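You operate a simulated robot arm through the tools that you are given. There is no shell and no other tool. Be economical: measure what you need, move in short steps, check, and stop when the job is done.

You run a simulated two-armed robot. Do the job below in one go: nothing can be reset, and whatever is moved stays where it is left.

TASK
Set the white valve as the card says, cap its port and bar it in the rack.
Fine: hold the valve still while you turn and cap; nothing harmed. Set down upright: white valve.

Only the result counts: the job must be done as asked and must still hold three seconds after the hand-in. Knocking over, shifting, dropping, spilling or breaking anything else fails it. A push-on lid holds only when it is set on centred and level and pressed home; a screw cap is set on level and turned clockwise until tight.

THE ROBOT
Two 7-joint arms with two-finger parallel grippers on one trunk, on a base that drives. Base frame: it is fixed to the floor where the robot stands at the start and does not move with it; the origin is under the middle of the robot, x ahead of it, y to its left, z up. Lengths are in m, angles in rad, forces in N, time in s.
The left shoulder is at the start at [0.062, 0.199, 1.129], the right one opposite. With the tool pointing down near the work surface each hand reaches from about 0.2 to 0.7 m from the robot's upright axis, wherever it stands, measured 20 degrees to its own side. Places, roughly: rack bar [0.6, 0.5, 0.9]; valve knob [0.5, 0.2, 0.8]; valve port [0.5, 0.1, 0.8]; valve rack [0.5, 0.6, 0.8]. Payload 1.57 kg a hand.
Tool frame (each hand has its own): the origin (TCP) lies between the finger pads and is the grasp point; the fingertips stand 0.03 m ahead of it; z points along the fingers, y is the line along which they close. Largest opening 0.11 m; finger width 0.024, thickness 0.012; the body of the gripper, 0.048 by 0.112 m, starts 0.078 m behind the TCP.
Orientation is that of the tool frame in the base frame, as a unit quaternion [w, x, y, z]. With the fingers straight down and closing along the base's y, the tool's x points along the base's -x, its y along +y and its z along -z.

THE INTERFACE
- The arms move only by the tool move_arm. It takes "left_motion", "right_motion" or both (then of equal length, played together; a hand with none holds still); each is a list of rows, each a list of 3 entries, a list of its own where there are three numbers: the gripper command, from -1 (shut) to 1 (fully open), values between in proportion, then the shift along the tool's x, y, z in m, then the turn, a rotation vector about the tool's x, y, z in rad. In form: [[hand, [dx, dy, dz], [rx, ry, rz]], ...]. A call has 1 to 8 rows; each row shifts and turns the commanded pose from where the row before left it, along the tool's axes as they then stand. A row lasts 0.2 s, in which the tool goes at most 0.05 m and 0.15 rad; a call with a longer step from one row to the next is refused whole, and so is a gripper value outside its range. A pose out of reach is approached as far as the arm can. The call stops where the force on the tool passes 90 N (or 10 N more than at its start, if that is more) or the arm is blocked; 0.2 s more then pass. Each finger travels about 0.072 m/s and halts on what it meets, pressing with about 43 N; the grip force reading is that of the motor and also rises with nothing between the fingers. The clock runs only during rows and for 0.2 s after the last one: add rows that do not move to give the fingers time. It gives the time, the measured TCP pose, the force on the tool (base axes), the opening and the grip force at its end, in the units of the frame above (readings bear some noise), with the torque about the TCP (base axes, N m) and any sound that the robot's microphone picked up.
- Cameras (640 x 400 px; columns grow to the right, rows downward): "scene" is now at [0.1088, 0.0455, 1.7135]; the picture's right is [0.60, -0.80, 0.00], its down [-0.65, -0.49, -0.58] and it looks along [0.47, 0.35, -0.81] (base axes); focal length 294 px, centre (320, 200). "left" rides on the left gripper at [0.07, -0.016, -0.141] in its tool frame; the picture's right is [0.23, 0.97, 0.00], its down [-0.85, 0.20, -0.48] and it looks along [-0.47, 0.11, 0.88] (tool axes); focal length 222 px, centre (320, 200). "right" rides on the right gripper at [0.07, 0.016, -0.141] in its tool frame; the picture's right is [-0.23, 0.97, 0.00], its down [-0.86, -0.20, -0.48] and it looks along [-0.47, -0.11, 0.88] (tool axes); focal length 222 px, centre (320, 200). There is no depth. A picture from a camera that has moved, and an enlarged one, comes with that camera's place and axes in the base frame and with its lens. The place of the scene camera against the robot may be out by one fixed shift of up to 0.025 m in any direction.
- camera(camera): a new picture of that camera. The clock stands still meanwhile.
- slide_trunk(by): slides the trunk up (or, below 0, down) by that many m; the arms and the scene camera ride with it, the base frame stays. It gives what a move gives, with no picture.
- base_move(legs): drives the robot by 1 to 6 legs, each [ahead, left, turn to the left] in m, m and rad, along the robot's own axes; the way and the turn of a leg run together, so that a leg with both is an arc; at most 1.5 m and 3.142 rad a leg. The arms and the cameras ride along, it lands a little off, and it stops where it bumps. It gives what a move gives.
- aim_head(pan, tilt): turns the head with the scene camera to pan (to the left, within 1.501 rad either way) and tilt (down, from -0.506 to 1.204), counted from straight ahead of the robot. It gives what a move gives.
- close_up(camera, box): a new picture of the part [left, top, right, bottom] of that camera's present view, enlarged. The clock stands still meanwhile.
- job_done(): hands the job in; it is judged then, once.

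Go step by step. Nothing tells you exact positions but the pictures and the camera data: compare them with the known pose of the tool, close in by small moves and look again before you grip or let go. The budget is 120 turns and 88 pictures, counting those below and the enlarged ones. Unless the task says otherwise, let go and move clear before handing in, and close with one line.

The tools are called after "Request:" as name(argument=value, ...) on one line, values as JSON. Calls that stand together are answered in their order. move_arm: Moves the arms, as the interface text tells. Its arguments: {"type":"object","properties":{"left_motion":{"type":"array"},"right_motion":{"type":"array"}},"required":[]} The other tools are called the same way: slide_trunk (by) slides the trunk up or down; base_move (legs) drives the base; aim_head (pan, tilt) turns the head that bears the scene camera; camera (camera) takes a picture; close_up (camera, box) takes an enlarged picture of a part of a camera's view; job_done () hands the job in.

At the start:

```text
time_s: 0.0
left_tool_pos: [0.373, 0.4674, 1.1966]
left_orientation: [-0.001, 0.0, 1.0, -0.001]
left_ft_force: [-0.6, -0.3, -0.9]
left_torque: [0.01, 0.03, -0.01]
left_finger_gap: 0.1101
left_grasp_force: 0.0
right_tool_pos: [0.3121, -0.0158, 1.2015]
right_orientation: [0.0, -0.001, 1.0, -0.001]
right_ft_force: [-0.6, 0.7, 1.3]
right_torque: [-0.05, 0.02, 0.04]
right_finger_gap: 0.1101
right_grasp_force: 0.1
trunk travel left (down, up): [-0.725, 0.265]
robot x, y, heading: [0.0013, -0.0026, -0.0]
head pan, tilt: [0.641, 0.946]
```

scene: 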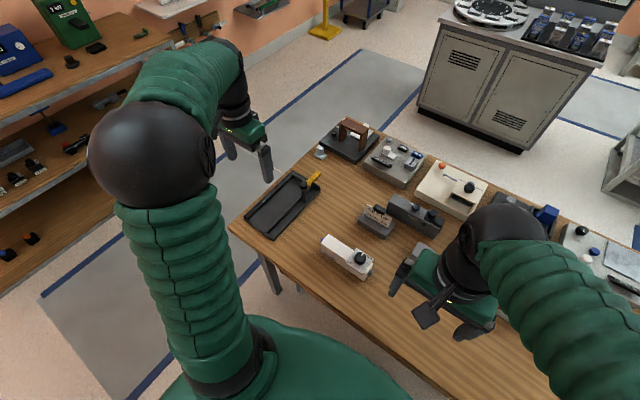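
right: 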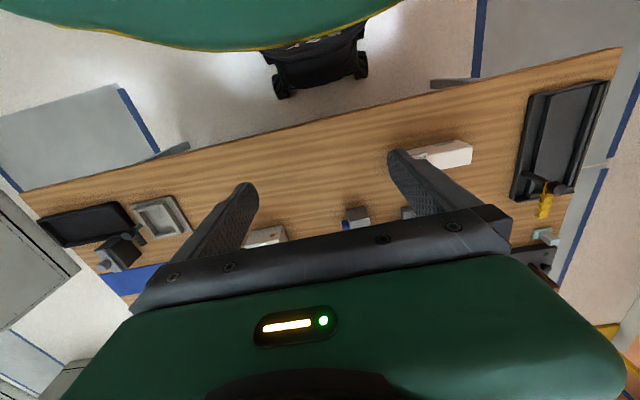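
left: 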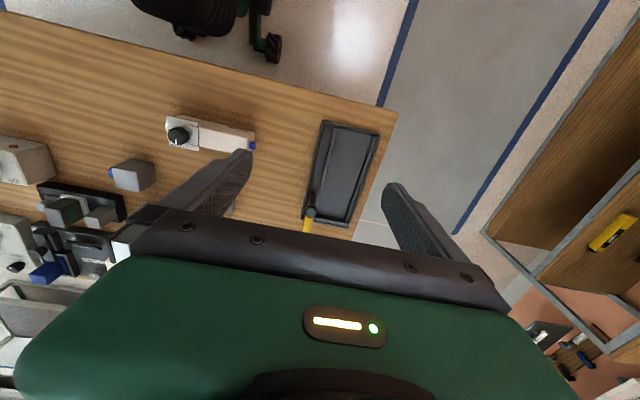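

I see a table with a white valve (knob at one end), a dark tray rack with a yellow bar, and several other items. I take enlarged pictures to find the card, cap and details.

Request:
close_up(camera="scene", box=[300, 200, 460, 300])

Request:
close_up(camera="scene", box=[230, 110, 390, 240])

Request:
close_up(camera="scene", box=[340, 120, 500, 220])

```text
4.00 times, centred on (380, 250) of scene
camera zoom: at [0.1088, 0.0455, 1.7135], right [0.6, -0.8, 0.0], down [-0.65, -0.49, -0.58], along [0.47, 0.35, -0.81], focal length 1178 px, centre (80, 0)
```

zoom: 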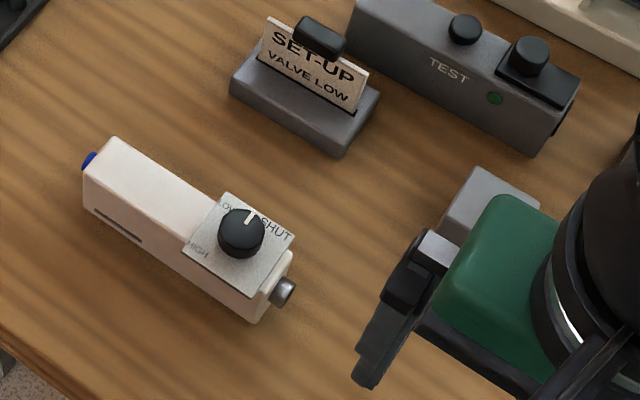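

```text
3.08 times, centred on (310, 175) of scene
camera zoom: at [0.1088, 0.0455, 1.7135], right [0.6, -0.8, 0.0], down [-0.65, -0.49, -0.58], along [0.47, 0.35, -0.81], focal length 906 px, centre (351, 277)
```

zoom: 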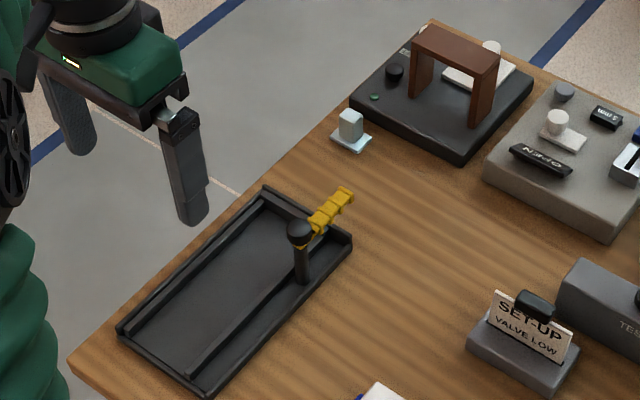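

```text
4.00 times, centred on (420, 170) of scene
camera zoom: at [0.1088, 0.0455, 1.7135], right [0.6, -0.8, 0.0], down [-0.65, -0.49, -0.58], along [0.47, 0.35, -0.81], focal length 1178 px, centre (-80, 320)
```

zoom: 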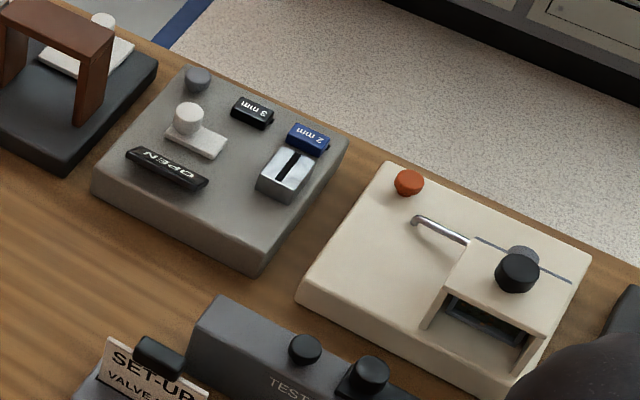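

The card reads "VALVE LOW", and the knob seems to point near SHUT; the port is at the −y end. I move the right arm aside to see the rest of the table and find the cap.

Request:
move_arm(right_motion=[[1, [0.03, -0.04, 0], [0, 0, 0]], [1, [0.03, -0.04, 0], [0, 0, 0]], [1, [0, -0.05, 0], [0, 0, 0]], [1, [0, -0.05, 0], [0, 0, 0]], [1, [0, -0.05, 0], [0, 0, 0]], [1, [0, -0.05, 0], [0, 0, 0]]])

Request:
aim_head(pan=0.3, tilt=0.9)

Request:
camera(camera="scene")

```text
time_s: 1.4
left_tool_pos: [0.3747, 0.4643, 1.198]
left_orientation: [-0.001, 0.0, 1.0, 0.0]
left_ft_force: [-0.8, 0.1, -0.3]
left_torque: [0.01, 0.0, 0.0]
left_finger_gap: 0.1099
left_grasp_force: 0.1
right_tool_pos: [0.285, -0.2762, 1.1636]
right_orientation: [-0.001, 0.0, 1.0, 0.0]
right_ft_force: [-0.2, -0.4, -0.5]
right_torque: [0.02, 0.02, 0.02]
right_finger_gap: 0.1101
right_grasp_force: 0.0
right hand out of reach, approached as far as the arm can: row 2, 3, 4
trunk travel left (down, up): [-0.725, 0.265]
robot x, y, heading: [-0.0004, 0.0044, 0.003]
head pan, tilt: [0.641, 0.946]
```

```text
time_s: 2.2
left_tool_pos: [0.3748, 0.4646, 1.1973]
left_orientation: [0.0, 0.0, 1.0, 0.0]
left_ft_force: [0.5, 0.0, 0.5]
left_torque: [0.01, 0.0, 0.04]
left_finger_gap: 0.1097
left_grasp_force: 0.1
right_tool_pos: [0.2833, -0.2741, 1.1626]
right_orientation: [0.0, 0.0, 1.0, 0.0]
right_ft_force: [-1.2, 0.7, -0.2]
right_torque: [0.0, 0.05, 0.0]
right_finger_gap: 0.1102
right_grasp_force: 0.0
trunk travel left (down, up): [-0.725, 0.265]
robot x, y, heading: [-0.0027, -0.0011, -0.002]
head pan, tilt: [0.3, 0.901]
```

```text
81 pictures are left
camera scene: at [0.1227, 0.0219, 1.717], right [0.3, -0.96, 0.0], down [-0.75, -0.23, -0.62], along [0.59, 0.18, -0.78], focal length 294 px, centre (320, 200)
```

scene: 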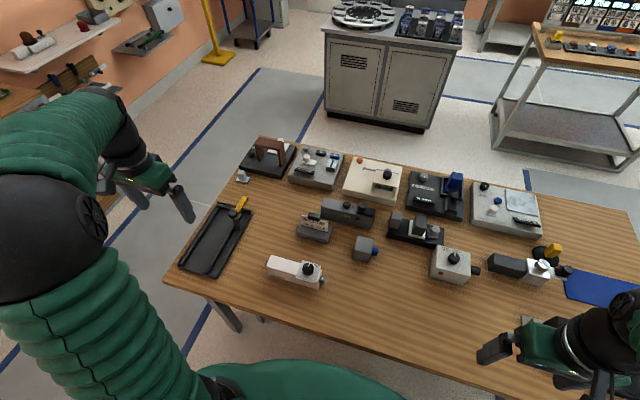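

Request:
close_up(camera="scene", box=[340, 160, 500, 290])

Request:
close_up(camera="scene", box=[460, 170, 640, 330])

Request:
close_up(camera="scene", box=[250, 240, 350, 300])

Request:
close_up(camera="scene", box=[220, 130, 350, 210])

```text
3.08 times, centred on (420, 225) of scene
camera zoom: at [0.1227, 0.0219, 1.717], right [0.3, -0.96, 0.0], down [-0.75, -0.23, -0.62], along [0.59, 0.18, -0.78], focal length 906 px, centre (12, 123)
```

zoom: 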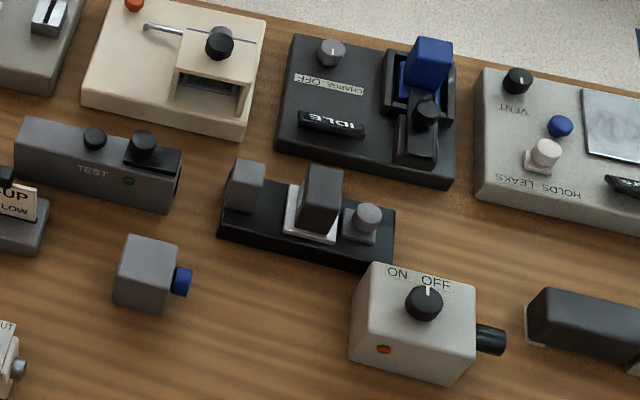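

```text
2.50 times, centred on (550, 250) of scene
camera zoom: at [0.1227, 0.0219, 1.717], right [0.3, -0.96, 0.0], down [-0.75, -0.23, -0.62], along [0.59, 0.18, -0.78], focal length 736 px, centre (-255, 75)
```

zoom: 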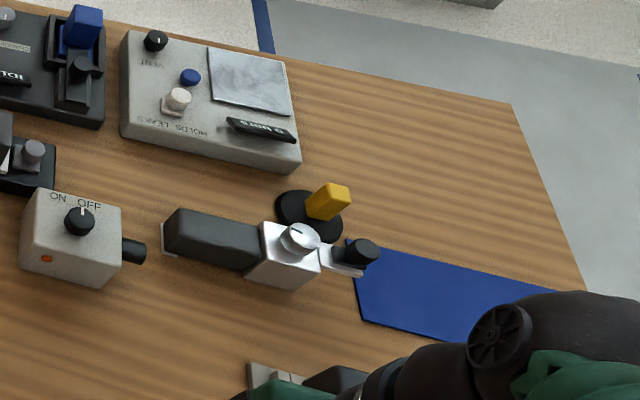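

```text
6.40 times, centred on (300, 270) of scene
camera zoom: at [0.1227, 0.0219, 1.717], right [0.3, -0.96, 0.0], down [-0.75, -0.23, -0.62], along [0.59, 0.18, -0.78], focal length 1884 px, centre (448, -248)
```

zoom: 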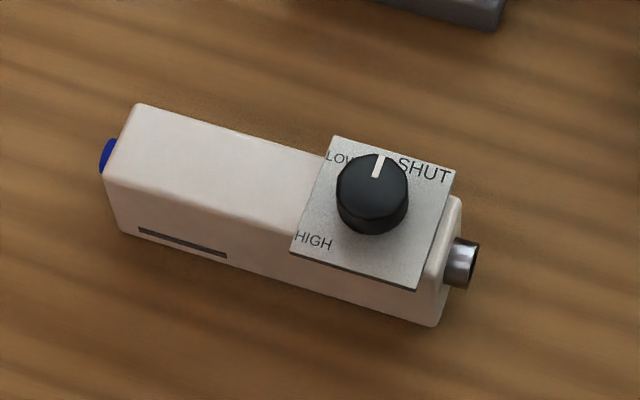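

```text
4.92 times, centred on (285, 170) of scene
camera zoom: at [0.1227, 0.0219, 1.717], right [0.3, -0.96, 0.0], down [-0.75, -0.23, -0.62], along [0.59, 0.18, -0.78], focal length 1449 px, centre (492, 348)
```

zoom: 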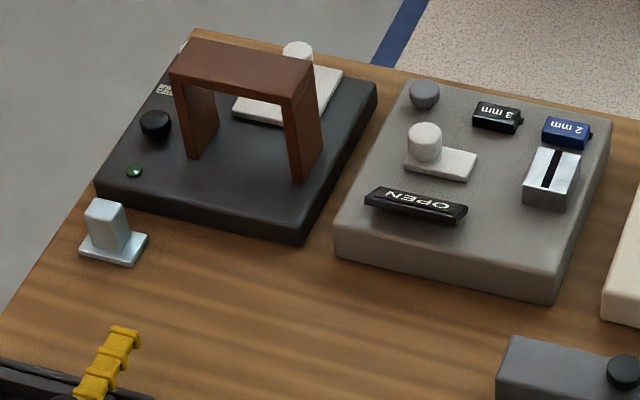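

The valve lies roughly along y with its knob near [0.52,0.18]; a blue cap seems parked on a grey block's peg, and there is also something blue on the valve's far end. I look closer with the hand cameras.

Request:
close_up(camera="left", box=[90, 90, 270, 210])

Request:
close_up(camera="left", box=[280, 90, 420, 250])

Request:
close_up(camera="scene", box=[340, 225, 400, 265])

```text
3.33 times, centred on (180, 150) of left
camera zoom: at [0.3035, 0.4494, 1.339], right [-0.23, 0.97, 0.0], down [0.86, 0.2, 0.48], along [0.47, 0.11, -0.88], focal length 740 px, centre (787, 367)
```

zoom: 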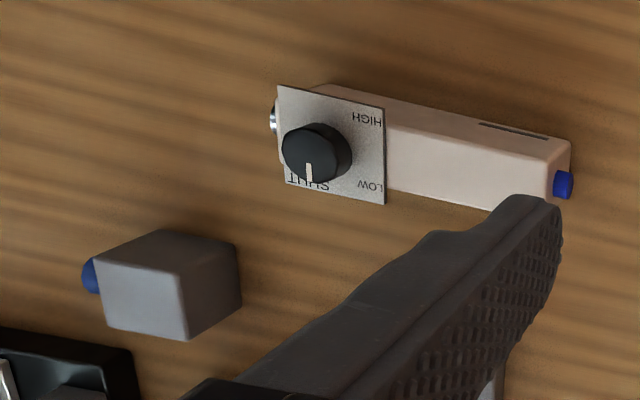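

```text
2.50 times, centred on (350, 170) of left
camera zoom: at [0.3035, 0.4494, 1.339], right [-0.23, 0.97, 0.0], down [0.86, 0.2, 0.48], along [0.47, 0.11, -0.88], focal length 555 px, centre (245, 275)
```

zoom: 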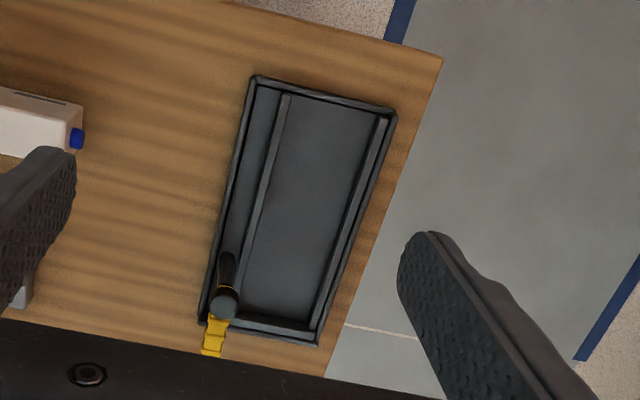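

```text
10.00 times, centred on (370, 245) of scene
camera zoom: at [0.1227, 0.0219, 1.717], right [0.3, -0.96, 0.0], down [-0.75, -0.23, -0.62], along [0.59, 0.18, -0.78], focal length 2944 px, centre (-180, -250)
```

zoom: 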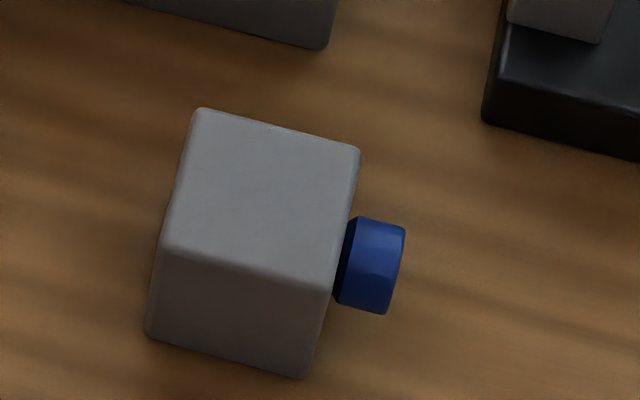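

I bring both hands in and turn them so each camera looks back at the valve's ends and the grey block.

Request:
move_arm(left_motion=[[1, [-0.036, -0.02, 0.025], [0, 0, 0]], [1, [-0.036, -0.02, 0.025], [0, 0, 0]], [1, [-0.036, -0.02, 0.025], [0, 0, 0]], [1, [-0.036, -0.02, 0.025], [0, 0, 0]], [1, [0, 0, 0], [0, 0, 0.15]], [1, [0, 0, 0], [0, 0, 0.15]], [1, [0, 0, 0], [0, 0, 0.15]], [1, [0, 0, 0], [0, 0, 0.15]]], right_motion=[[1, [-0.034, 0.024, 0.014], [0, 0, 0]], [1, [-0.034, 0.024, 0.014], [0, 0, 0]], [1, [-0.034, 0.024, 0.014], [0, 0, 0]], [1, [-0.034, 0.024, 0.014], [0, 0, 0]], [1, [-0.034, 0.024, 0.014], [0, 0, 0]], [1, [-0.034, 0.024, 0.014], [0, 0, 0]], [1, [-0.034, 0.024, 0.014], [0, 0, 0]], [1, [-0.034, 0.024, 0.014], [0, 0, 0]]])

Request:
move_arm(left_motion=[[1, [0, 0, 0], [0, 0, 0.15]], [1, [0, 0, 0], [0, 0, 0.15]], [1, [0, 0, 0], [0, 0, 0.15]], [1, [0, 0, 0], [0, 0, 0.15]], [1, [0, 0, 0], [0, 0, 0.15]], [1, [0, 0, 0], [0, 0, 0.15]], [1, [0, 0, 0], [0, 0, 0.07]], [1, [0, 0, 0], [0, 0, 0]]], right_motion=[[1, [0, 0, 0], [0, 0, -0.15]], [1, [0, 0, 0], [0, 0, -0.15]], [1, [0, 0, 0], [0, 0, -0.15]], [1, [0, 0, 0], [0, 0, -0.15]], [1, [0, 0, 0], [0, 0, -0.15]], [1, [0, 0, 0], [0, 0, -0.15]], [1, [0, 0, 0], [0, 0, -0.15]], [1, [0, 0, 0], [0, 0, -0.15]]])

Request:
camera(camera="left")

Request:
camera(camera="right")

```text
time_s: 4.0
left_tool_pos: [0.5197, 0.3868, 1.0958]
left_orientation: [-0.001, 0.296, 0.955, -0.002]
left_ft_force: [-0.2, -0.1, -0.3]
left_torque: [-0.04, 0.0, 0.02]
left_finger_gap: 0.11
left_grasp_force: 0.1
right_tool_pos: [0.5567, -0.0793, 1.0507]
right_orientation: [-0.001, 0.001, 1.0, -0.001]
right_ft_force: [-0.2, 0.6, -1.1]
right_torque: [-0.02, 0.02, 0.02]
right_finger_gap: 0.1099
right_grasp_force: 0.0
trunk travel left (down, up): [-0.725, 0.265]
robot x, y, heading: [-0.0021, -0.0005, 0.001]
head pan, tilt: [0.3, 0.901]
```

```text
time_s: 5.8
left_tool_pos: [0.5175, 0.3869, 1.0971]
left_orientation: [0.0, 0.707, 0.707, -0.001]
left_ft_force: [-0.5, -0.1, 0.1]
left_torque: [-0.01, 0.01, -0.04]
left_finger_gap: 0.1098
left_grasp_force: 0.0
right_tool_pos: [0.5541, -0.0829, 1.0519]
right_orientation: [0.0, -0.566, 0.825, -0.001]
right_ft_force: [0.4, -0.6, 0.4]
right_torque: [-0.01, 0.03, 0.0]
right_finger_gap: 0.1101
right_grasp_force: 0.1
trunk travel left (down, up): [-0.725, 0.265]
robot x, y, heading: [-0.004, 0.0001, 0.001]
head pan, tilt: [0.3, 0.901]
```

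```text
73 pictures are left
camera left: at [0.5007, 0.4566, 1.2385], right [0.97, 0.23, 0.0], down [0.2, -0.85, 0.48], along [0.11, -0.47, -0.88], focal length 222 px, centre (320, 200)
```

left: 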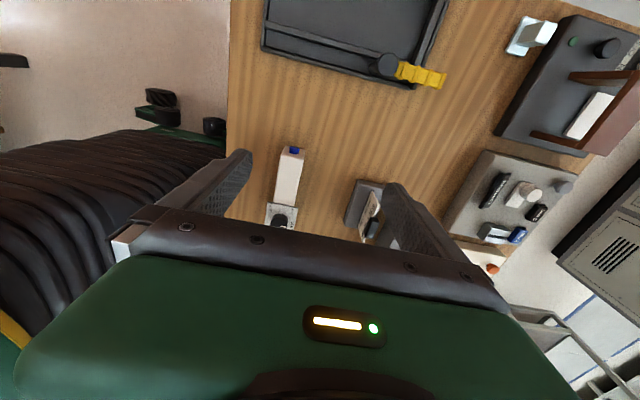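

```text
72 pictures are left
camera right: at [0.5149, -0.1417, 1.1914], right [-0.83, 0.56, 0.0], down [0.49, 0.73, 0.48], along [0.27, 0.39, -0.88], focal length 222 px, centre (320, 200)
```

right: 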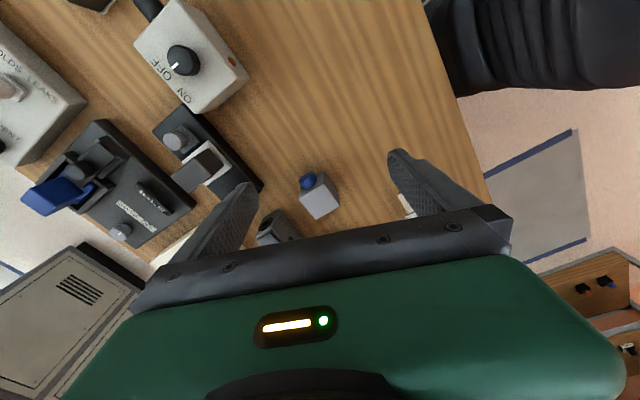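

The valve shows in the left view, the grey block in the right view; I enlarge both.

Request:
close_up(camera="left", box=[250, 135, 330, 235])

Request:
close_up(camera="right", box=[280, 160, 360, 230])

Request:
close_up(camera="left", box=[240, 0, 460, 100])

```text
4.00 times, centred on (290, 185) of left
camera zoom: at [0.5007, 0.4566, 1.2385], right [0.97, 0.23, 0.0], down [0.2, -0.85, 0.48], along [0.11, -0.47, -0.88], focal length 888 px, centre (440, 260)
```

zoom: 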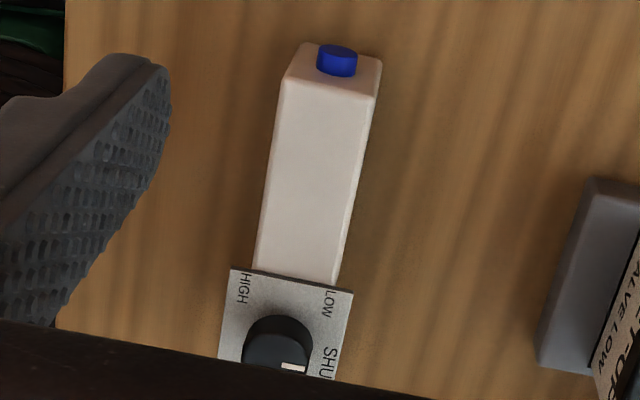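

```text
5.71 times, centred on (320, 195) of right
camera zoom: at [0.5149, -0.1417, 1.1914], right [-0.83, 0.56, 0.0], down [0.49, 0.73, 0.48], along [0.27, 0.39, -0.88], focal length 1269 px, centre (320, 229)
```

zoom: 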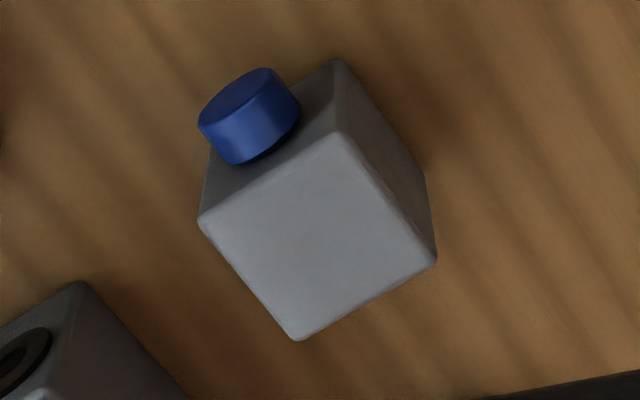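

```text
2.91 times, centred on (350, 50) of left
camera zoom: at [0.5007, 0.4566, 1.2385], right [0.97, 0.23, 0.0], down [0.2, -0.85, 0.48], along [0.11, -0.47, -0.88], focal length 646 px, centre (233, 636)
```

zoom: 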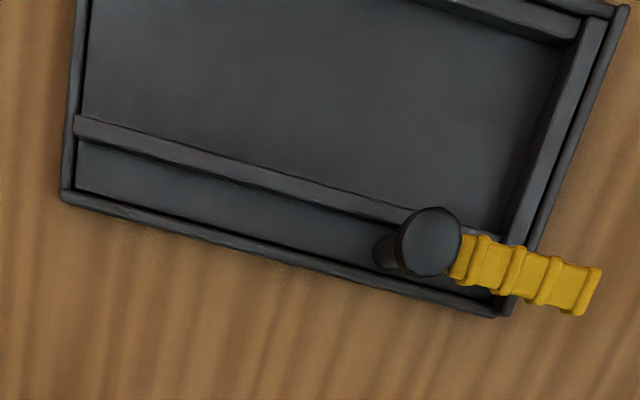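

The cap sits on a sideways peg of the grey block (the valve's own blue end is a fixed part, darker). I lower the right hand for a closer look at cap and port and to triangulate.

Request:
move_arm(right_motion=[[1, [0, 0, 0], [0, 0, -0.15]], [1, [0, 0, 0], [0, 0, -0.15]], [1, [0, 0, 0], [0, 0, -0.07]], [1, [0.013, -0.01, 0.033], [0, 0, 0]], [1, [0.013, -0.01, 0.033], [0, 0, 0]], [1, [0.013, -0.01, 0.033], [0, 0, 0]], [1, [0, 0, 0], [0, 0, 0]]])

Request:
camera(camera="right")

```text
time_s: 7.4
left_tool_pos: [0.517, 0.3873, 1.0973]
left_orientation: [0.001, 0.706, 0.708, 0.0]
left_ft_force: [0.1, 0.7, -0.3]
left_torque: [0.0, -0.02, -0.02]
left_finger_gap: 0.1102
left_grasp_force: 0.0
right_tool_pos: [0.5848, -0.1207, 0.9546]
right_orientation: [0.001, 0.707, -0.707, 0.0]
right_ft_force: [0.2, 0.7, 0.6]
right_torque: [0.0, -0.04, -0.01]
right_finger_gap: 0.11
right_grasp_force: 0.0
trunk travel left (down, up): [-0.725, 0.265]
robot x, y, heading: [0.0035, -0.0009, -0.001]
head pan, tilt: [0.3, 0.901]
```

```text
68 pictures are left
camera right: at [0.5678, -0.1914, 1.0939], right [-0.97, 0.23, 0.0], down [0.2, 0.86, 0.48], along [0.11, 0.46, -0.88], focal length 222 px, centre (320, 200)
```

right: 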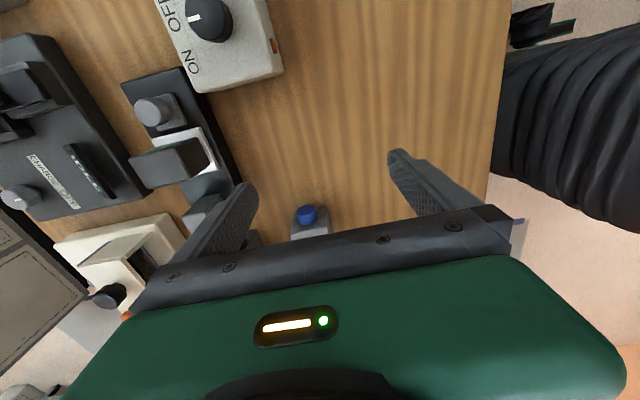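

The cap's outer face triangulates to about [0.627,-0.029,0.82]. Next I look at the port from the same side.

Request:
move_arm(right_motion=[[1, [-0.04, 0.016, -0.006], [0, 0, 0]], [1, [-0.04, 0.016, -0.006], [0, 0, 0]], [1, [-0.04, 0.016, -0.006], [0, 0, 0]], [1, [-0.04, 0.016, -0.006], [0, 0, 0]], [1, [-0.03, 0.016, -0.006], [0, 0, 0]], [1, [0, 0, 0], [0, 0, 0]]])

Request:
camera(camera="right")

Request:
close_up(camera="right", box=[270, 130, 380, 230])

```text
time_s: 8.8
left_tool_pos: [0.5184, 0.3858, 1.098]
left_orientation: [-0.001, 0.706, 0.708, -0.001]
left_ft_force: [0.5, -0.3, 1.0]
left_torque: [0.0, 0.01, 0.03]
left_finger_gap: 0.11
left_grasp_force: 0.1
right_tool_pos: [0.5043, 0.0691, 0.9857]
right_orientation: [0.0, -0.706, 0.708, 0.001]
right_ft_force: [-0.4, 0.3, -0.2]
right_torque: [0.01, 0.02, -0.02]
right_finger_gap: 0.1101
right_grasp_force: 0.1
trunk travel left (down, up): [-0.725, 0.265]
robot x, y, heading: [-0.0, 0.0008, -0.004]
head pan, tilt: [0.3, 0.901]
```

```text
67 pictures are left
camera right: at [0.4874, -0.0013, 1.1241], right [-0.97, 0.23, 0.0], down [0.2, 0.86, 0.48], along [0.11, 0.47, -0.88], focal length 222 px, centre (320, 200)
```

right: 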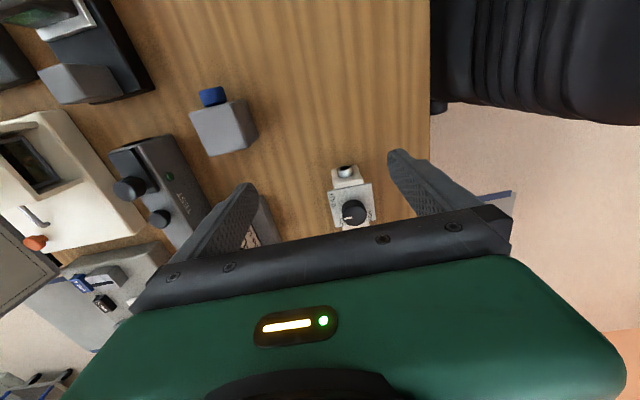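

```text
4.00 times, centred on (325, 180) of right
camera zoom: at [0.4874, -0.0013, 1.1241], right [-0.97, 0.23, 0.0], down [0.2, 0.86, 0.48], along [0.11, 0.47, -0.88], focal length 888 px, centre (300, 280)
```

zoom: 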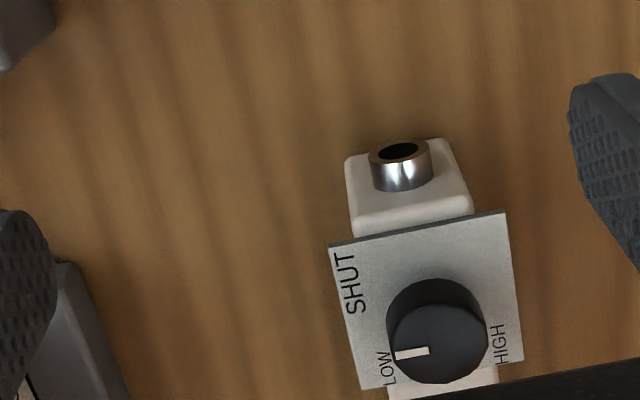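

The port is a smooth steel stub. I need the exact knob pointing, so I put the right camera directly above the knob, moving the left hand out of the way.

Request:
move_arm(left_motion=[[1, [0.04, 0, 0], [0, 0, 0]], [1, [0.04, 0, 0], [0, 0, 0]], [1, [0.02, 0, 0], [0, 0, 0]], [1, [0, 0, 0], [0, 0, 0]], [1, [0, 0, 0], [0, 0, 0]], [1, [0, 0, 0], [0, 0, 0]]], right_motion=[[1, [0, 0, 0], [0, 0, 0]], [1, [-0.035, -0.003, 0.0], [0, 0, 0]], [1, [-0.045, -0.003, 0.0], [0, 0, 0]], [1, [-0.045, -0.003, 0.0], [0, 0, 0]], [1, [-0.045, -0.003, 0.0], [0, 0, 0]], [1, [0, 0, 0], [0, 0, 0]]])

Request:
camera(camera="right")

Request:
close_up(camera="right", box=[270, 30, 370, 130])

```text
time_s: 10.1
left_tool_pos: [0.5192, 0.4801, 1.0944]
left_orientation: [-0.002, 0.707, 0.707, 0.001]
left_ft_force: [0.3, 0.2, -0.4]
left_torque: [0.03, 0.03, -0.03]
left_finger_gap: 0.1102
left_grasp_force: 0.1
right_tool_pos: [0.5912, 0.1373, 0.9916]
right_orientation: [0.007, -0.637, 0.771, -0.001]
right_ft_force: [-0.6, -0.2, 0.3]
right_torque: [0.0, 0.01, 0.0]
right_finger_gap: 0.11
right_grasp_force: 0.0
right hand out of reach, approached as far as the arm can: row 5
trunk travel left (down, up): [-0.725, 0.265]
robot x, y, heading: [-0.0019, 0.0, -0.001]
head pan, tilt: [0.3, 0.901]
stopped in row 6 (right hand): the arm was blocked; the commanded pose is now the measured one
```

```text
65 pictures are left
camera right: at [0.5603, 0.0707, 1.1291], right [-0.91, 0.41, -0.01], down [0.35, 0.8, 0.49], along [0.21, 0.44, -0.87], focal length 222 px, centre (320, 200)
```

right: 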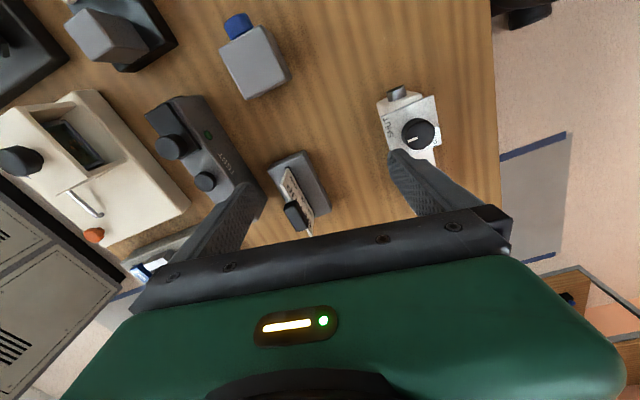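

```text
4.00 times, centred on (320, 80) of right
camera zoom: at [0.5603, 0.0707, 1.1291], right [-0.91, 0.41, -0.01], down [0.35, 0.8, 0.49], along [0.21, 0.44, -0.87], focal length 888 px, centre (320, 680)
```

zoom: 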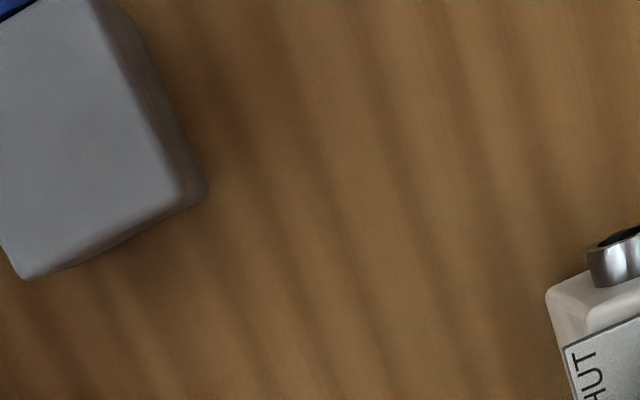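

The right hand can't reach that far across in this posture, so I shift the base 0.2 m to the left for a better layout (both hands are high and clear).

Request:
base_move(legs=[[0, 0.2, 0]])

Request:
camera(camera="right")

Request:
camera(camera="scene")

```text
time_s: 11.7
left_tool_pos: [0.5176, 0.6757, 1.1012]
left_orientation: [-0.003, 0.707, 0.707, 0.002]
left_ft_force: [1.1, 0.7, 0.7]
left_torque: [-0.02, 0.02, 0.03]
left_finger_gap: 0.11
left_grasp_force: 0.0
right_tool_pos: [0.5903, 0.3328, 0.9989]
right_orientation: [0.009, -0.635, 0.772, -0.001]
right_ft_force: [0.3, -0.1, 0.5]
right_torque: [0.06, -0.01, 0.0]
right_finger_gap: 0.1097
right_grasp_force: 0.0
trunk travel left (down, up): [-0.725, 0.265]
robot x, y, heading: [0.0003, 0.1985, -0.006]
head pan, tilt: [0.3, 0.901]
```

```text
63 pictures are left
camera right: at [0.5582, 0.2662, 1.1364], right [-0.91, 0.41, -0.01], down [0.35, 0.8, 0.49], along [0.21, 0.44, -0.87], focal length 222 px, centre (320, 200)
```

right: 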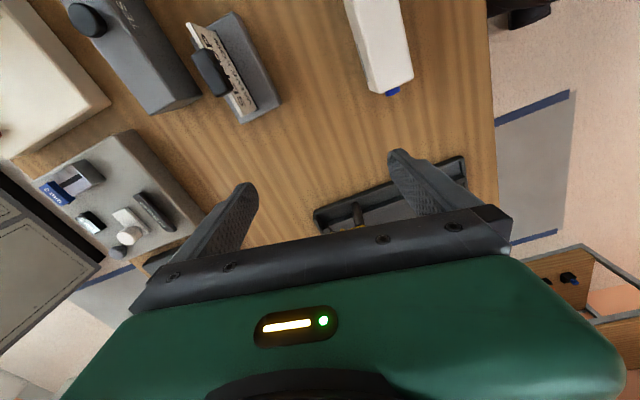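

```text
62 pictures are left
camera scene: at [0.1253, 0.2145, 1.7177], right [0.29, -0.96, 0.0], down [-0.75, -0.23, -0.62], along [0.59, 0.18, -0.78], focal length 294 px, centre (320, 200)
```

scene: 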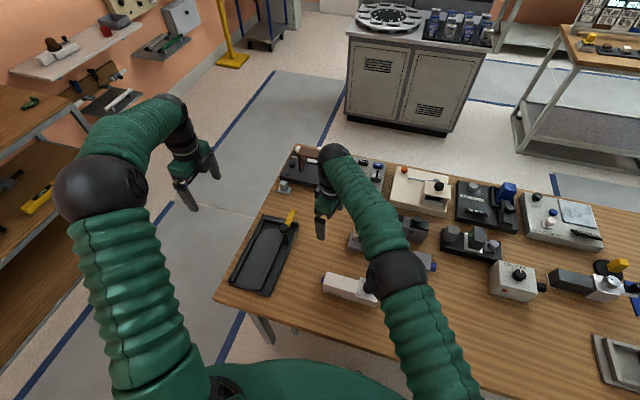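

The right hand is comfortable now. I bring it back above the knob, squared up.

Request:
move_arm(right_motion=[[1, [0.034, 0.017, 0.007], [0, 0, 0]], [1, [0.034, 0.017, 0.007], [0, 0, 0]], [1, [0.034, 0.017, 0.007], [0, 0, 0]], [1, [0, 0, 0], [0, 0, -0.1]], [1, [0, 0, 0], [0, 0, -0.09]], [1, [0, 0, 0], [0, 0, 0]]])

Request:
camera(camera="right")

Request:
close_up(camera="right", box=[270, 30, 370, 130])

```text
time_s: 13.1
left_tool_pos: [0.5157, 0.6801, 1.1003]
left_orientation: [-0.001, 0.708, 0.706, 0.003]
left_ft_force: [-0.3, -0.9, 0.1]
left_torque: [0.01, -0.01, 0.0]
left_finger_gap: 0.1103
left_grasp_force: 0.2
right_tool_pos: [0.5188, 0.2458, 0.977]
right_orientation: [0.009, -0.705, 0.709, -0.004]
right_ft_force: [0.0, -0.2, 0.2]
right_torque: [0.02, 0.01, 0.01]
right_finger_gap: 0.11
right_grasp_force: 0.0
trunk travel left (down, up): [-0.725, 0.265]
robot x, y, heading: [-0.004, 0.1988, -0.005]
head pan, tilt: [0.3, 0.901]
```

```text
61 pictures are left
camera right: at [0.4995, 0.1747, 1.1147], right [-0.97, 0.23, -0.02], down [0.19, 0.85, 0.49], along [0.13, 0.47, -0.87], focal length 222 px, centre (320, 200)
```

right: 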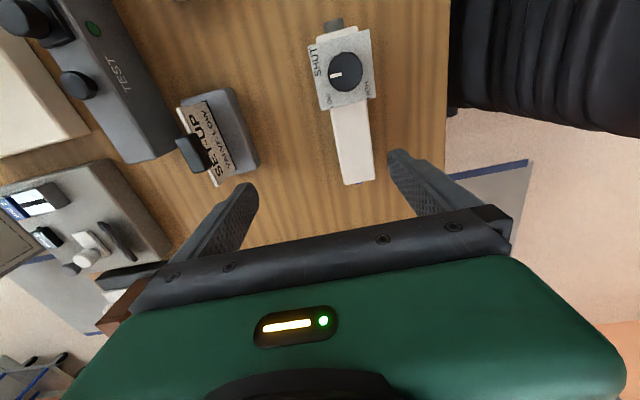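

```text
4.00 times, centred on (320, 80) of right
camera zoom: at [0.4995, 0.1747, 1.1147], right [-0.97, 0.23, -0.02], down [0.19, 0.85, 0.49], along [0.13, 0.47, -0.87], focal length 888 px, centre (320, 680)
```

zoom: 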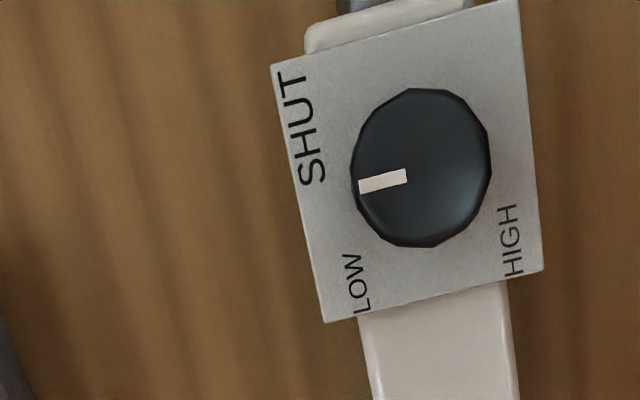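

The pointer now stands at about 0° (toward +x) between SHUT (−32°) and LOW (+50°); knob top is near [0.479,0.176,0.862], body along +y to y≈0.316, top z≈0.827, table ≈0.765. I move the right hand aside and bring the left one in, tilted away, to grip the body near y≈0.275.

Request:
move_arm(left_motion=[[1, [-0.0375, -0.0044, 0], [0, 0, 0]], [1, [-0.0375, -0.0044, 0], [0, 0, 0]], [1, [-0.0375, -0.0044, 0], [0, 0, 0]], [1, [-0.0375, -0.0044, 0], [0, 0, 0]], [1, [-0.0375, -0.0044, 0.03], [0, 0, 0]], [1, [-0.0375, -0.0044, 0.03], [0, 0, 0]], [1, [-0.0375, -0.0044, 0.03], [0, 0, 0]], [1, [-0.0375, -0.0044, 0.03], [0, 0, 0]]], right_motion=[[1, [0.04, 0.01, 0], [0, 0, 0]], [1, [0.04, 0.01, 0], [0, 0, 0]], [1, [0.04, 0.01, 0], [0, 0, 0]], [1, [0.04, 0.01, 0], [0, 0, 0]], [1, [0.02, 0, 0], [0, 0, 0]], [1, [0, 0, 0], [0, 0, 0]], [1, [0, 0, 0], [0, 0, 0]], [1, [0, 0, 0], [0, 0, 0]]])

Request:
move_arm(left_motion=[[1, [0, 0, 0], [0, -0.125, 0]], [1, [0, 0, 0], [0, -0.125, 0]], [1, [0, 0, 0], [0, 0, 0]]])

Request:
camera(camera="left")

```text
time_s: 14.9
left_tool_pos: [0.4782, 0.3787, 0.9762]
left_orientation: [0.0, 0.707, 0.707, 0.002]
left_ft_force: [0.7, 0.5, 0.6]
left_torque: [0.01, -0.01, -0.03]
left_finger_gap: 0.11
left_grasp_force: 0.0
right_tool_pos: [0.4787, 0.0655, 0.9728]
right_orientation: [0.008, -0.705, 0.709, -0.004]
right_ft_force: [-0.8, 0.0, -0.9]
right_torque: [-0.02, 0.03, -0.01]
right_finger_gap: 0.1098
right_grasp_force: 0.2
trunk travel left (down, up): [-0.725, 0.265]
robot x, y, heading: [0.0008, 0.1971, 0.001]
head pan, tilt: [0.3, 0.901]
```

```text
time_s: 15.7
left_tool_pos: [0.4794, 0.3807, 0.9786]
left_orientation: [0.088, 0.702, 0.701, -0.088]
left_ft_force: [0.0, 0.1, -0.4]
left_torque: [0.02, 0.01, -0.01]
left_finger_gap: 0.1098
left_grasp_force: 0.1
right_tool_pos: [0.4773, 0.0678, 0.9742]
right_orientation: [0.008, -0.705, 0.709, -0.004]
right_ft_force: [-0.5, 0.0, -0.3]
right_torque: [0.02, 0.01, 0.0]
right_finger_gap: 0.11
right_grasp_force: 0.0
trunk travel left (down, up): [-0.725, 0.265]
robot x, y, heading: [0.0023, 0.2002, 0.002]
head pan, tilt: [0.3, 0.901]
```

```text
59 pictures are left
camera left: at [0.4622, 0.4831, 1.0985], right [0.97, 0.22, -0.05], down [0.2, -0.71, 0.67], along [0.11, -0.67, -0.74], focal length 222 px, centre (320, 200)
```

left: 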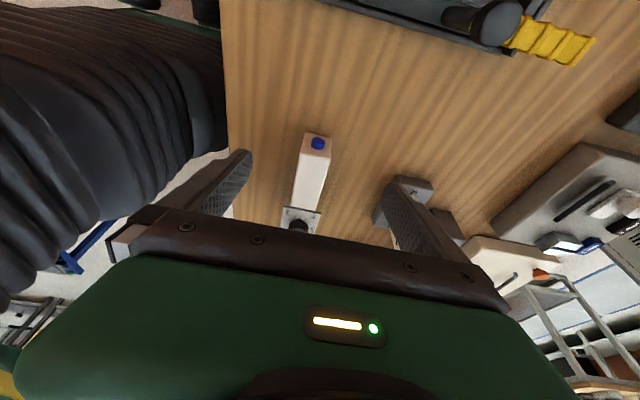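

The left hand is aligned in x with the valve. I shift in and descend partway, then check.

Request:
move_arm(left_motion=[[1, [-0.03, 0.001, 0], [0, 0, 0]], [1, [-0.03, 0, 0], [0, 0, 0]], [1, [0, 0, 0.038], [0, 0, 0]], [1, [0, 0, 0.038], [0, 0, 0]], [1, [0, 0, 0.038], [0, 0, 0]], [1, [0, 0, 0.03], [0, 0, 0]], [1, [0, 0, 0], [0, 0, 0]]])

Request:
camera(camera="left")

Request:
camera(camera="right")

```text
time_s: 17.3
left_tool_pos: [0.4802, 0.2882, 0.8533]
left_orientation: [0.088, 0.702, 0.701, -0.085]
left_ft_force: [-0.3, 0.4, -0.1]
left_torque: [-0.01, 0.01, 0.03]
left_finger_gap: 0.11
left_grasp_force: 0.1
right_tool_pos: [0.4777, 0.0672, 0.9737]
right_orientation: [0.008, -0.705, 0.71, -0.004]
right_ft_force: [0.1, -0.2, 0.3]
right_torque: [0.01, 0.05, 0.04]
right_finger_gap: 0.1102
right_grasp_force: 0.0
trunk travel left (down, up): [-0.725, 0.265]
robot x, y, heading: [-0.0005, 0.1982, -0.001]
head pan, tilt: [0.3, 0.901]
```

```text
58 pictures are left
camera left: at [0.463, 0.3904, 0.9735], right [0.97, 0.22, -0.05], down [0.2, -0.71, 0.67], along [0.11, -0.67, -0.74], focal length 222 px, centre (320, 200)
```

left: 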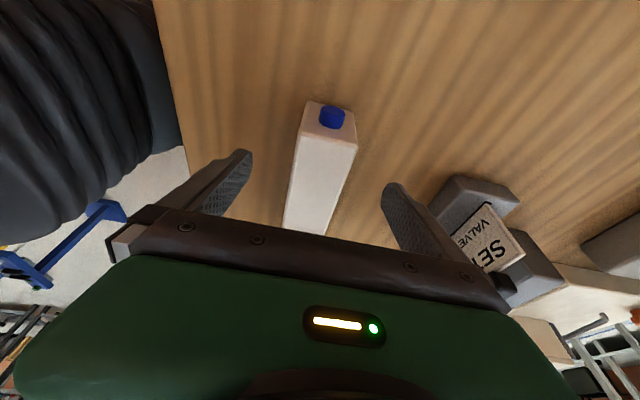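

```text
57 pictures are left
camera right: at [0.4582, -0.0041, 1.1127], right [-0.97, 0.23, -0.02], down [0.2, 0.85, 0.49], along [0.13, 0.47, -0.87], focal length 222 px, centre (320, 200)
```

right: 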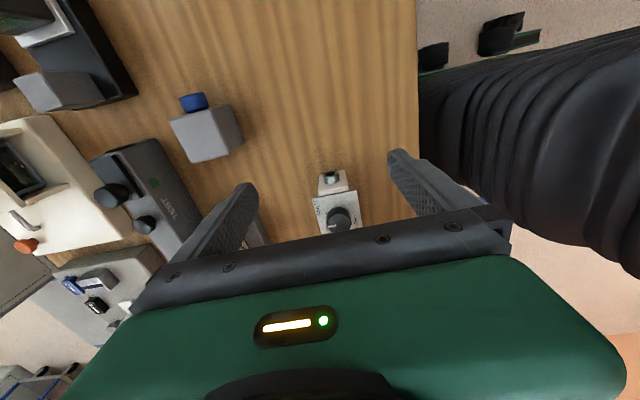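

Centred well. I descend the last 4 cm and close on the body.

Request:
move_arm(left_motion=[[1, [0, -0.002, 0.022], [0, 0, 0]], [1, [0, 0, 0.02], [0, 0, 0]], [1, [0, 0, 0], [0, 0, 0]], [-1, [0, 0, 0], [0, 0, 0]], [-1, [0, 0, 0], [0, 0, 0]], [-1, [0, 0, 0], [0, 0, 0]], [-1, [0, 0, 0], [0, 0, 0]], [-1, [0, 0, 0], [0, 0, 0]]])

Request:
camera(camera="left")

```text
time_s: 19.1
left_tool_pos: [0.479, 0.2768, 0.8125]
left_orientation: [0.087, 0.703, 0.701, -0.086]
left_ft_force: [-0.3, -0.5, 0.2]
left_torque: [0.16, -0.01, 0.01]
left_finger_gap: 0.0456
left_grasp_force: 43.1
right_tool_pos: [0.4779, 0.068, 0.9746]
right_orientation: [0.008, -0.705, 0.709, -0.004]
right_ft_force: [-0.7, 0.9, -0.1]
right_torque: [0.0, 0.0, 0.04]
right_finger_gap: 0.1103
right_grasp_force: 0.0
trunk travel left (down, up): [-0.725, 0.265]
robot x, y, heading: [-0.0029, 0.1991, -0.001]
head pan, tilt: [0.3, 0.901]
```

```text
56 pictures are left
camera left: at [0.462, 0.3802, 0.9337], right [0.97, 0.22, -0.05], down [0.2, -0.71, 0.67], along [0.11, -0.67, -0.74], focal length 222 px, centre (320, 200)
```

left: 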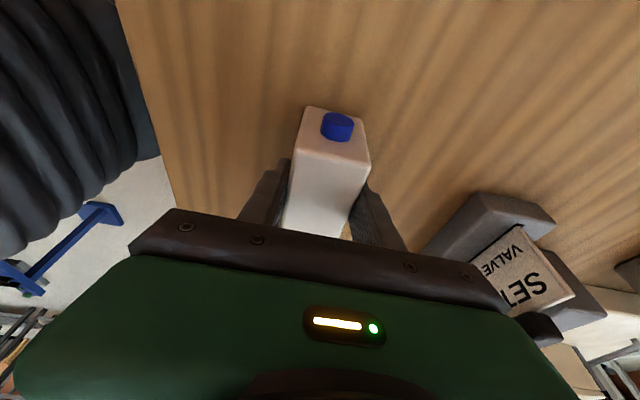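

The valve is held firmly. Now I level the right hand, move it above the knob, and pre-turn it −25° so the 50° turn is centred.

Request:
move_arm(right_motion=[[1, [-0.036, 0, 0], [-0.017, 0.006, 0]], [1, [-0.036, 0, 0], [0, 0, 0]], [1, [-0.036, -0.001, 0], [0, 0, 0]], [1, [0, 0, 0], [0, 0, 0.145]], [1, [0, 0, 0], [0, 0, 0.145]], [1, [0, 0, 0], [0, 0, 0.145]], [1, [0, 0, 0.04], [0, 0, 0]], [1, [0, 0, 0.015], [0, 0, 0]]])

Request:
camera(camera="right")

```text
time_s: 20.9
left_tool_pos: [0.4792, 0.2789, 0.8135]
left_orientation: [0.087, 0.703, 0.701, -0.087]
left_ft_force: [0.5, 0.2, 0.1]
left_torque: [0.15, 0.01, -0.01]
left_finger_gap: 0.0459
left_grasp_force: 43.5
right_tool_pos: [0.4794, 0.1749, 0.9194]
right_orientation: [0.001, -0.536, 0.844, -0.001]
right_ft_force: [-0.1, -0.6, 0.4]
right_torque: [0.05, 0.0, 0.0]
right_finger_gap: 0.11
right_grasp_force: 0.1
trunk travel left (down, up): [-0.725, 0.265]
robot x, y, heading: [0.0027, 0.1963, -0.002]
head pan, tilt: [0.3, 0.901]
```

```text
55 pictures are left
camera right: at [0.4353, 0.1186, 1.0583], right [-0.78, 0.62, 0.0], down [0.54, 0.69, 0.48], along [0.3, 0.37, -0.88], focal length 222 px, centre (320, 200)
```

right: 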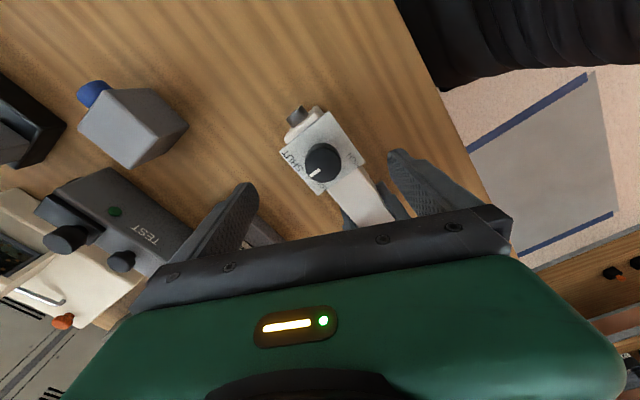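

I refine the knob centre with a close-up.

Request:
close_up(camera="right", box=[270, 90, 390, 230])

```text
2.86 times, centred on (330, 160) of right
camera zoom: at [0.4353, 0.1186, 1.0583], right [-0.78, 0.62, 0.0], down [0.54, 0.69, 0.48], along [0.3, 0.37, -0.88], focal length 635 px, centre (291, 314)
```

zoom: 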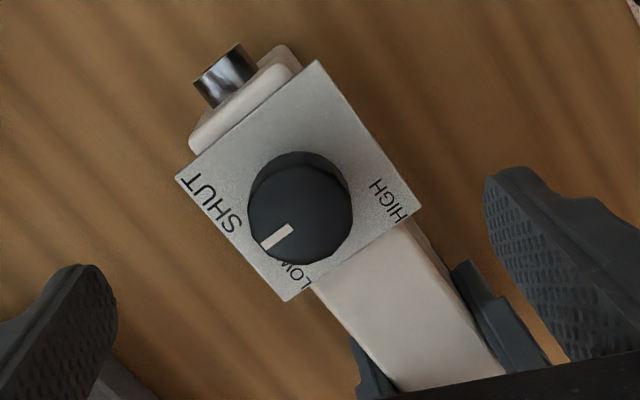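

Knob centre ≈[0.478,0.175], matching the TCP within ~1 mm. I descend to z≈0.869 and close on the knob.

Request:
move_arm(right_motion=[[1, [0, 0.001, 0.03], [0, 0, 0]], [1, [0, 0, 0.02], [0, 0, 0]], [1, [0, 0, 0], [0, 0, 0]], [-1, [0, 0, 0], [0, 0, 0]], [-1, [0, 0, 0], [0, 0, 0]], [-1, [0, 0, 0], [0, 0, 0]], [-1, [0, 0, 0], [0, 0, 0]], [-1, [0, 0, 0], [0, 0, 0]]])

Request:
close_up(camera="right", box=[250, 90, 390, 230])

```text
time_s: 22.7
left_tool_pos: [0.4797, 0.2783, 0.8136]
left_orientation: [0.088, 0.702, 0.701, -0.086]
left_ft_force: [6.9, -3.9, -3.0]
left_torque: [0.51, 0.16, 0.75]
left_finger_gap: 0.0454
left_grasp_force: 43.0
right_tool_pos: [0.4795, 0.1756, 0.8673]
right_orientation: [0.0, -0.536, 0.844, 0.0]
right_ft_force: [-7.5, 4.4, 2.5]
right_torque: [0.16, 0.24, 0.0]
right_finger_gap: 0.034
right_grasp_force: 42.2
trunk travel left (down, up): [-0.725, 0.265]
robot x, y, heading: [0.0006, 0.1977, -0.002]
head pan, tilt: [0.3, 0.901]
```

```text
2.86 times, centred on (320, 160) of right
camera zoom: at [0.4345, 0.1193, 1.0077], right [-0.78, 0.62, 0.0], down [0.54, 0.69, 0.48], along [0.3, 0.37, -0.88], focal length 635 px, centre (320, 314)
```

zoom: 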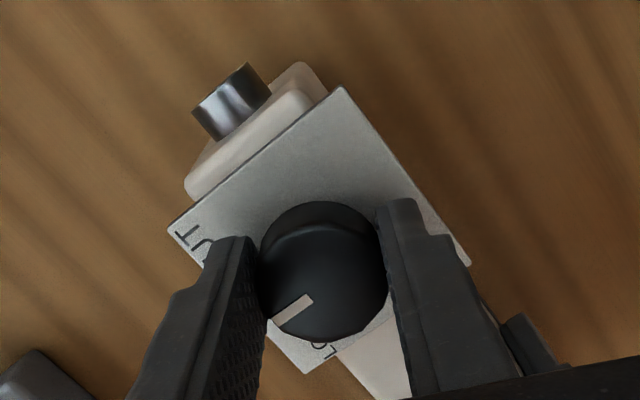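

The knob is gripped. I turn toward LOW (counter-clockwise from above) in steps, listening for clicks.

Request:
move_arm(right_motion=[[-1, [0, 0.001, 0], [0, 0, -0.1]], [-1, [0, 0, 0], [0, 0, -0.1]], [-1, [0, 0, 0], [0, 0, -0.1]], [-1, [0, 0, 0], [0, 0, -0.1]], [-1, [0, 0, 0], [0, 0, 0]]])

Request:
close_up(camera="right", box=[250, 90, 390, 230])

```text
time_s: 23.9
left_tool_pos: [0.4782, 0.2779, 0.8118]
left_orientation: [0.087, 0.703, 0.7, -0.087]
left_ft_force: [4.6, -2.4, -0.8]
left_torque: [0.04, 0.16, 0.4]
left_finger_gap: 0.0457
left_grasp_force: 43.4
right_tool_pos: [0.4793, 0.176, 0.8687]
right_orientation: [-0.001, -0.693, 0.721, 0.0]
right_ft_force: [-4.1, 2.0, 1.3]
right_torque: [0.23, 0.09, -0.01]
right_finger_gap: 0.0341
right_grasp_force: 41.7
trunk travel left (down, up): [-0.725, 0.265]
robot x, y, heading: [-0.0015, 0.1991, 0.001]
head pan, tilt: [0.3, 0.901]
```

```text
2.86 times, centred on (320, 160) of right
camera zoom: at [0.4596, 0.1064, 1.0074], right [-0.96, 0.26, 0.0], down [0.23, 0.85, 0.48], along [0.13, 0.46, -0.88], focal length 635 px, centre (320, 314)
```

zoom: 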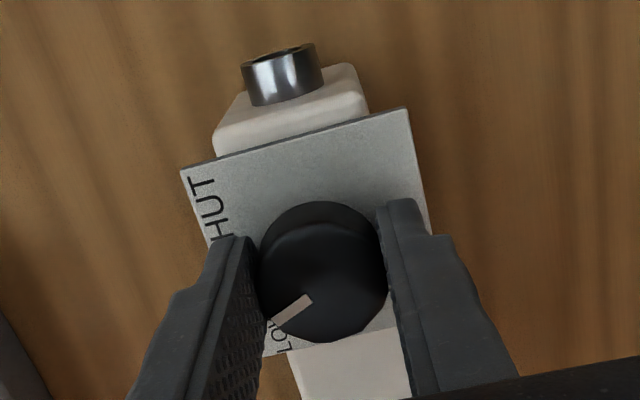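

No sound yet and the knob follows the fingers. I continue the turn.

Request:
move_arm(right_motion=[[-1, [0, 0, 0], [0, 0, -0.1]], [-1, [0, 0, 0], [0, 0, -0.1]], [-1, [0, 0, 0], [0, 0, -0.1]], [-1, [0, 0, 0], [0, 0, -0.1]], [-1, [0, 0, 0], [0, 0, 0]]])

Request:
close_up(camera="right", box=[250, 90, 390, 230])

```text
time_s: 25.1
left_tool_pos: [0.479, 0.2771, 0.815]
left_orientation: [0.088, 0.703, 0.701, -0.086]
left_ft_force: [-5.9, -1.0, 16.4]
left_torque: [-0.93, 0.04, -0.67]
left_finger_gap: 0.0454
left_grasp_force: 42.7
right_tool_pos: [0.4788, 0.1746, 0.869]
right_orientation: [0.0, 0.823, -0.568, 0.001]
right_ft_force: [6.9, 0.8, -14.8]
right_torque: [-0.65, -0.37, -0.03]
right_finger_gap: 0.0341
right_grasp_force: 42.3
trunk travel left (down, up): [-0.725, 0.265]
robot x, y, heading: [0.0004, 0.204, 0.002]
head pan, tilt: [0.3, 0.901]
```

```text
2.86 times, centred on (320, 160) of right
camera zoom: at [0.4879, 0.1042, 1.0078], right [-0.99, -0.13, 0.0], down [-0.12, 0.87, 0.48], along [-0.06, 0.47, -0.88], focal length 635 px, centre (320, 314)
```

zoom: 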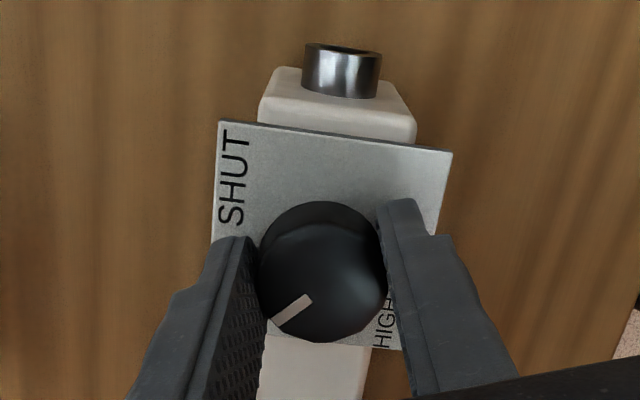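

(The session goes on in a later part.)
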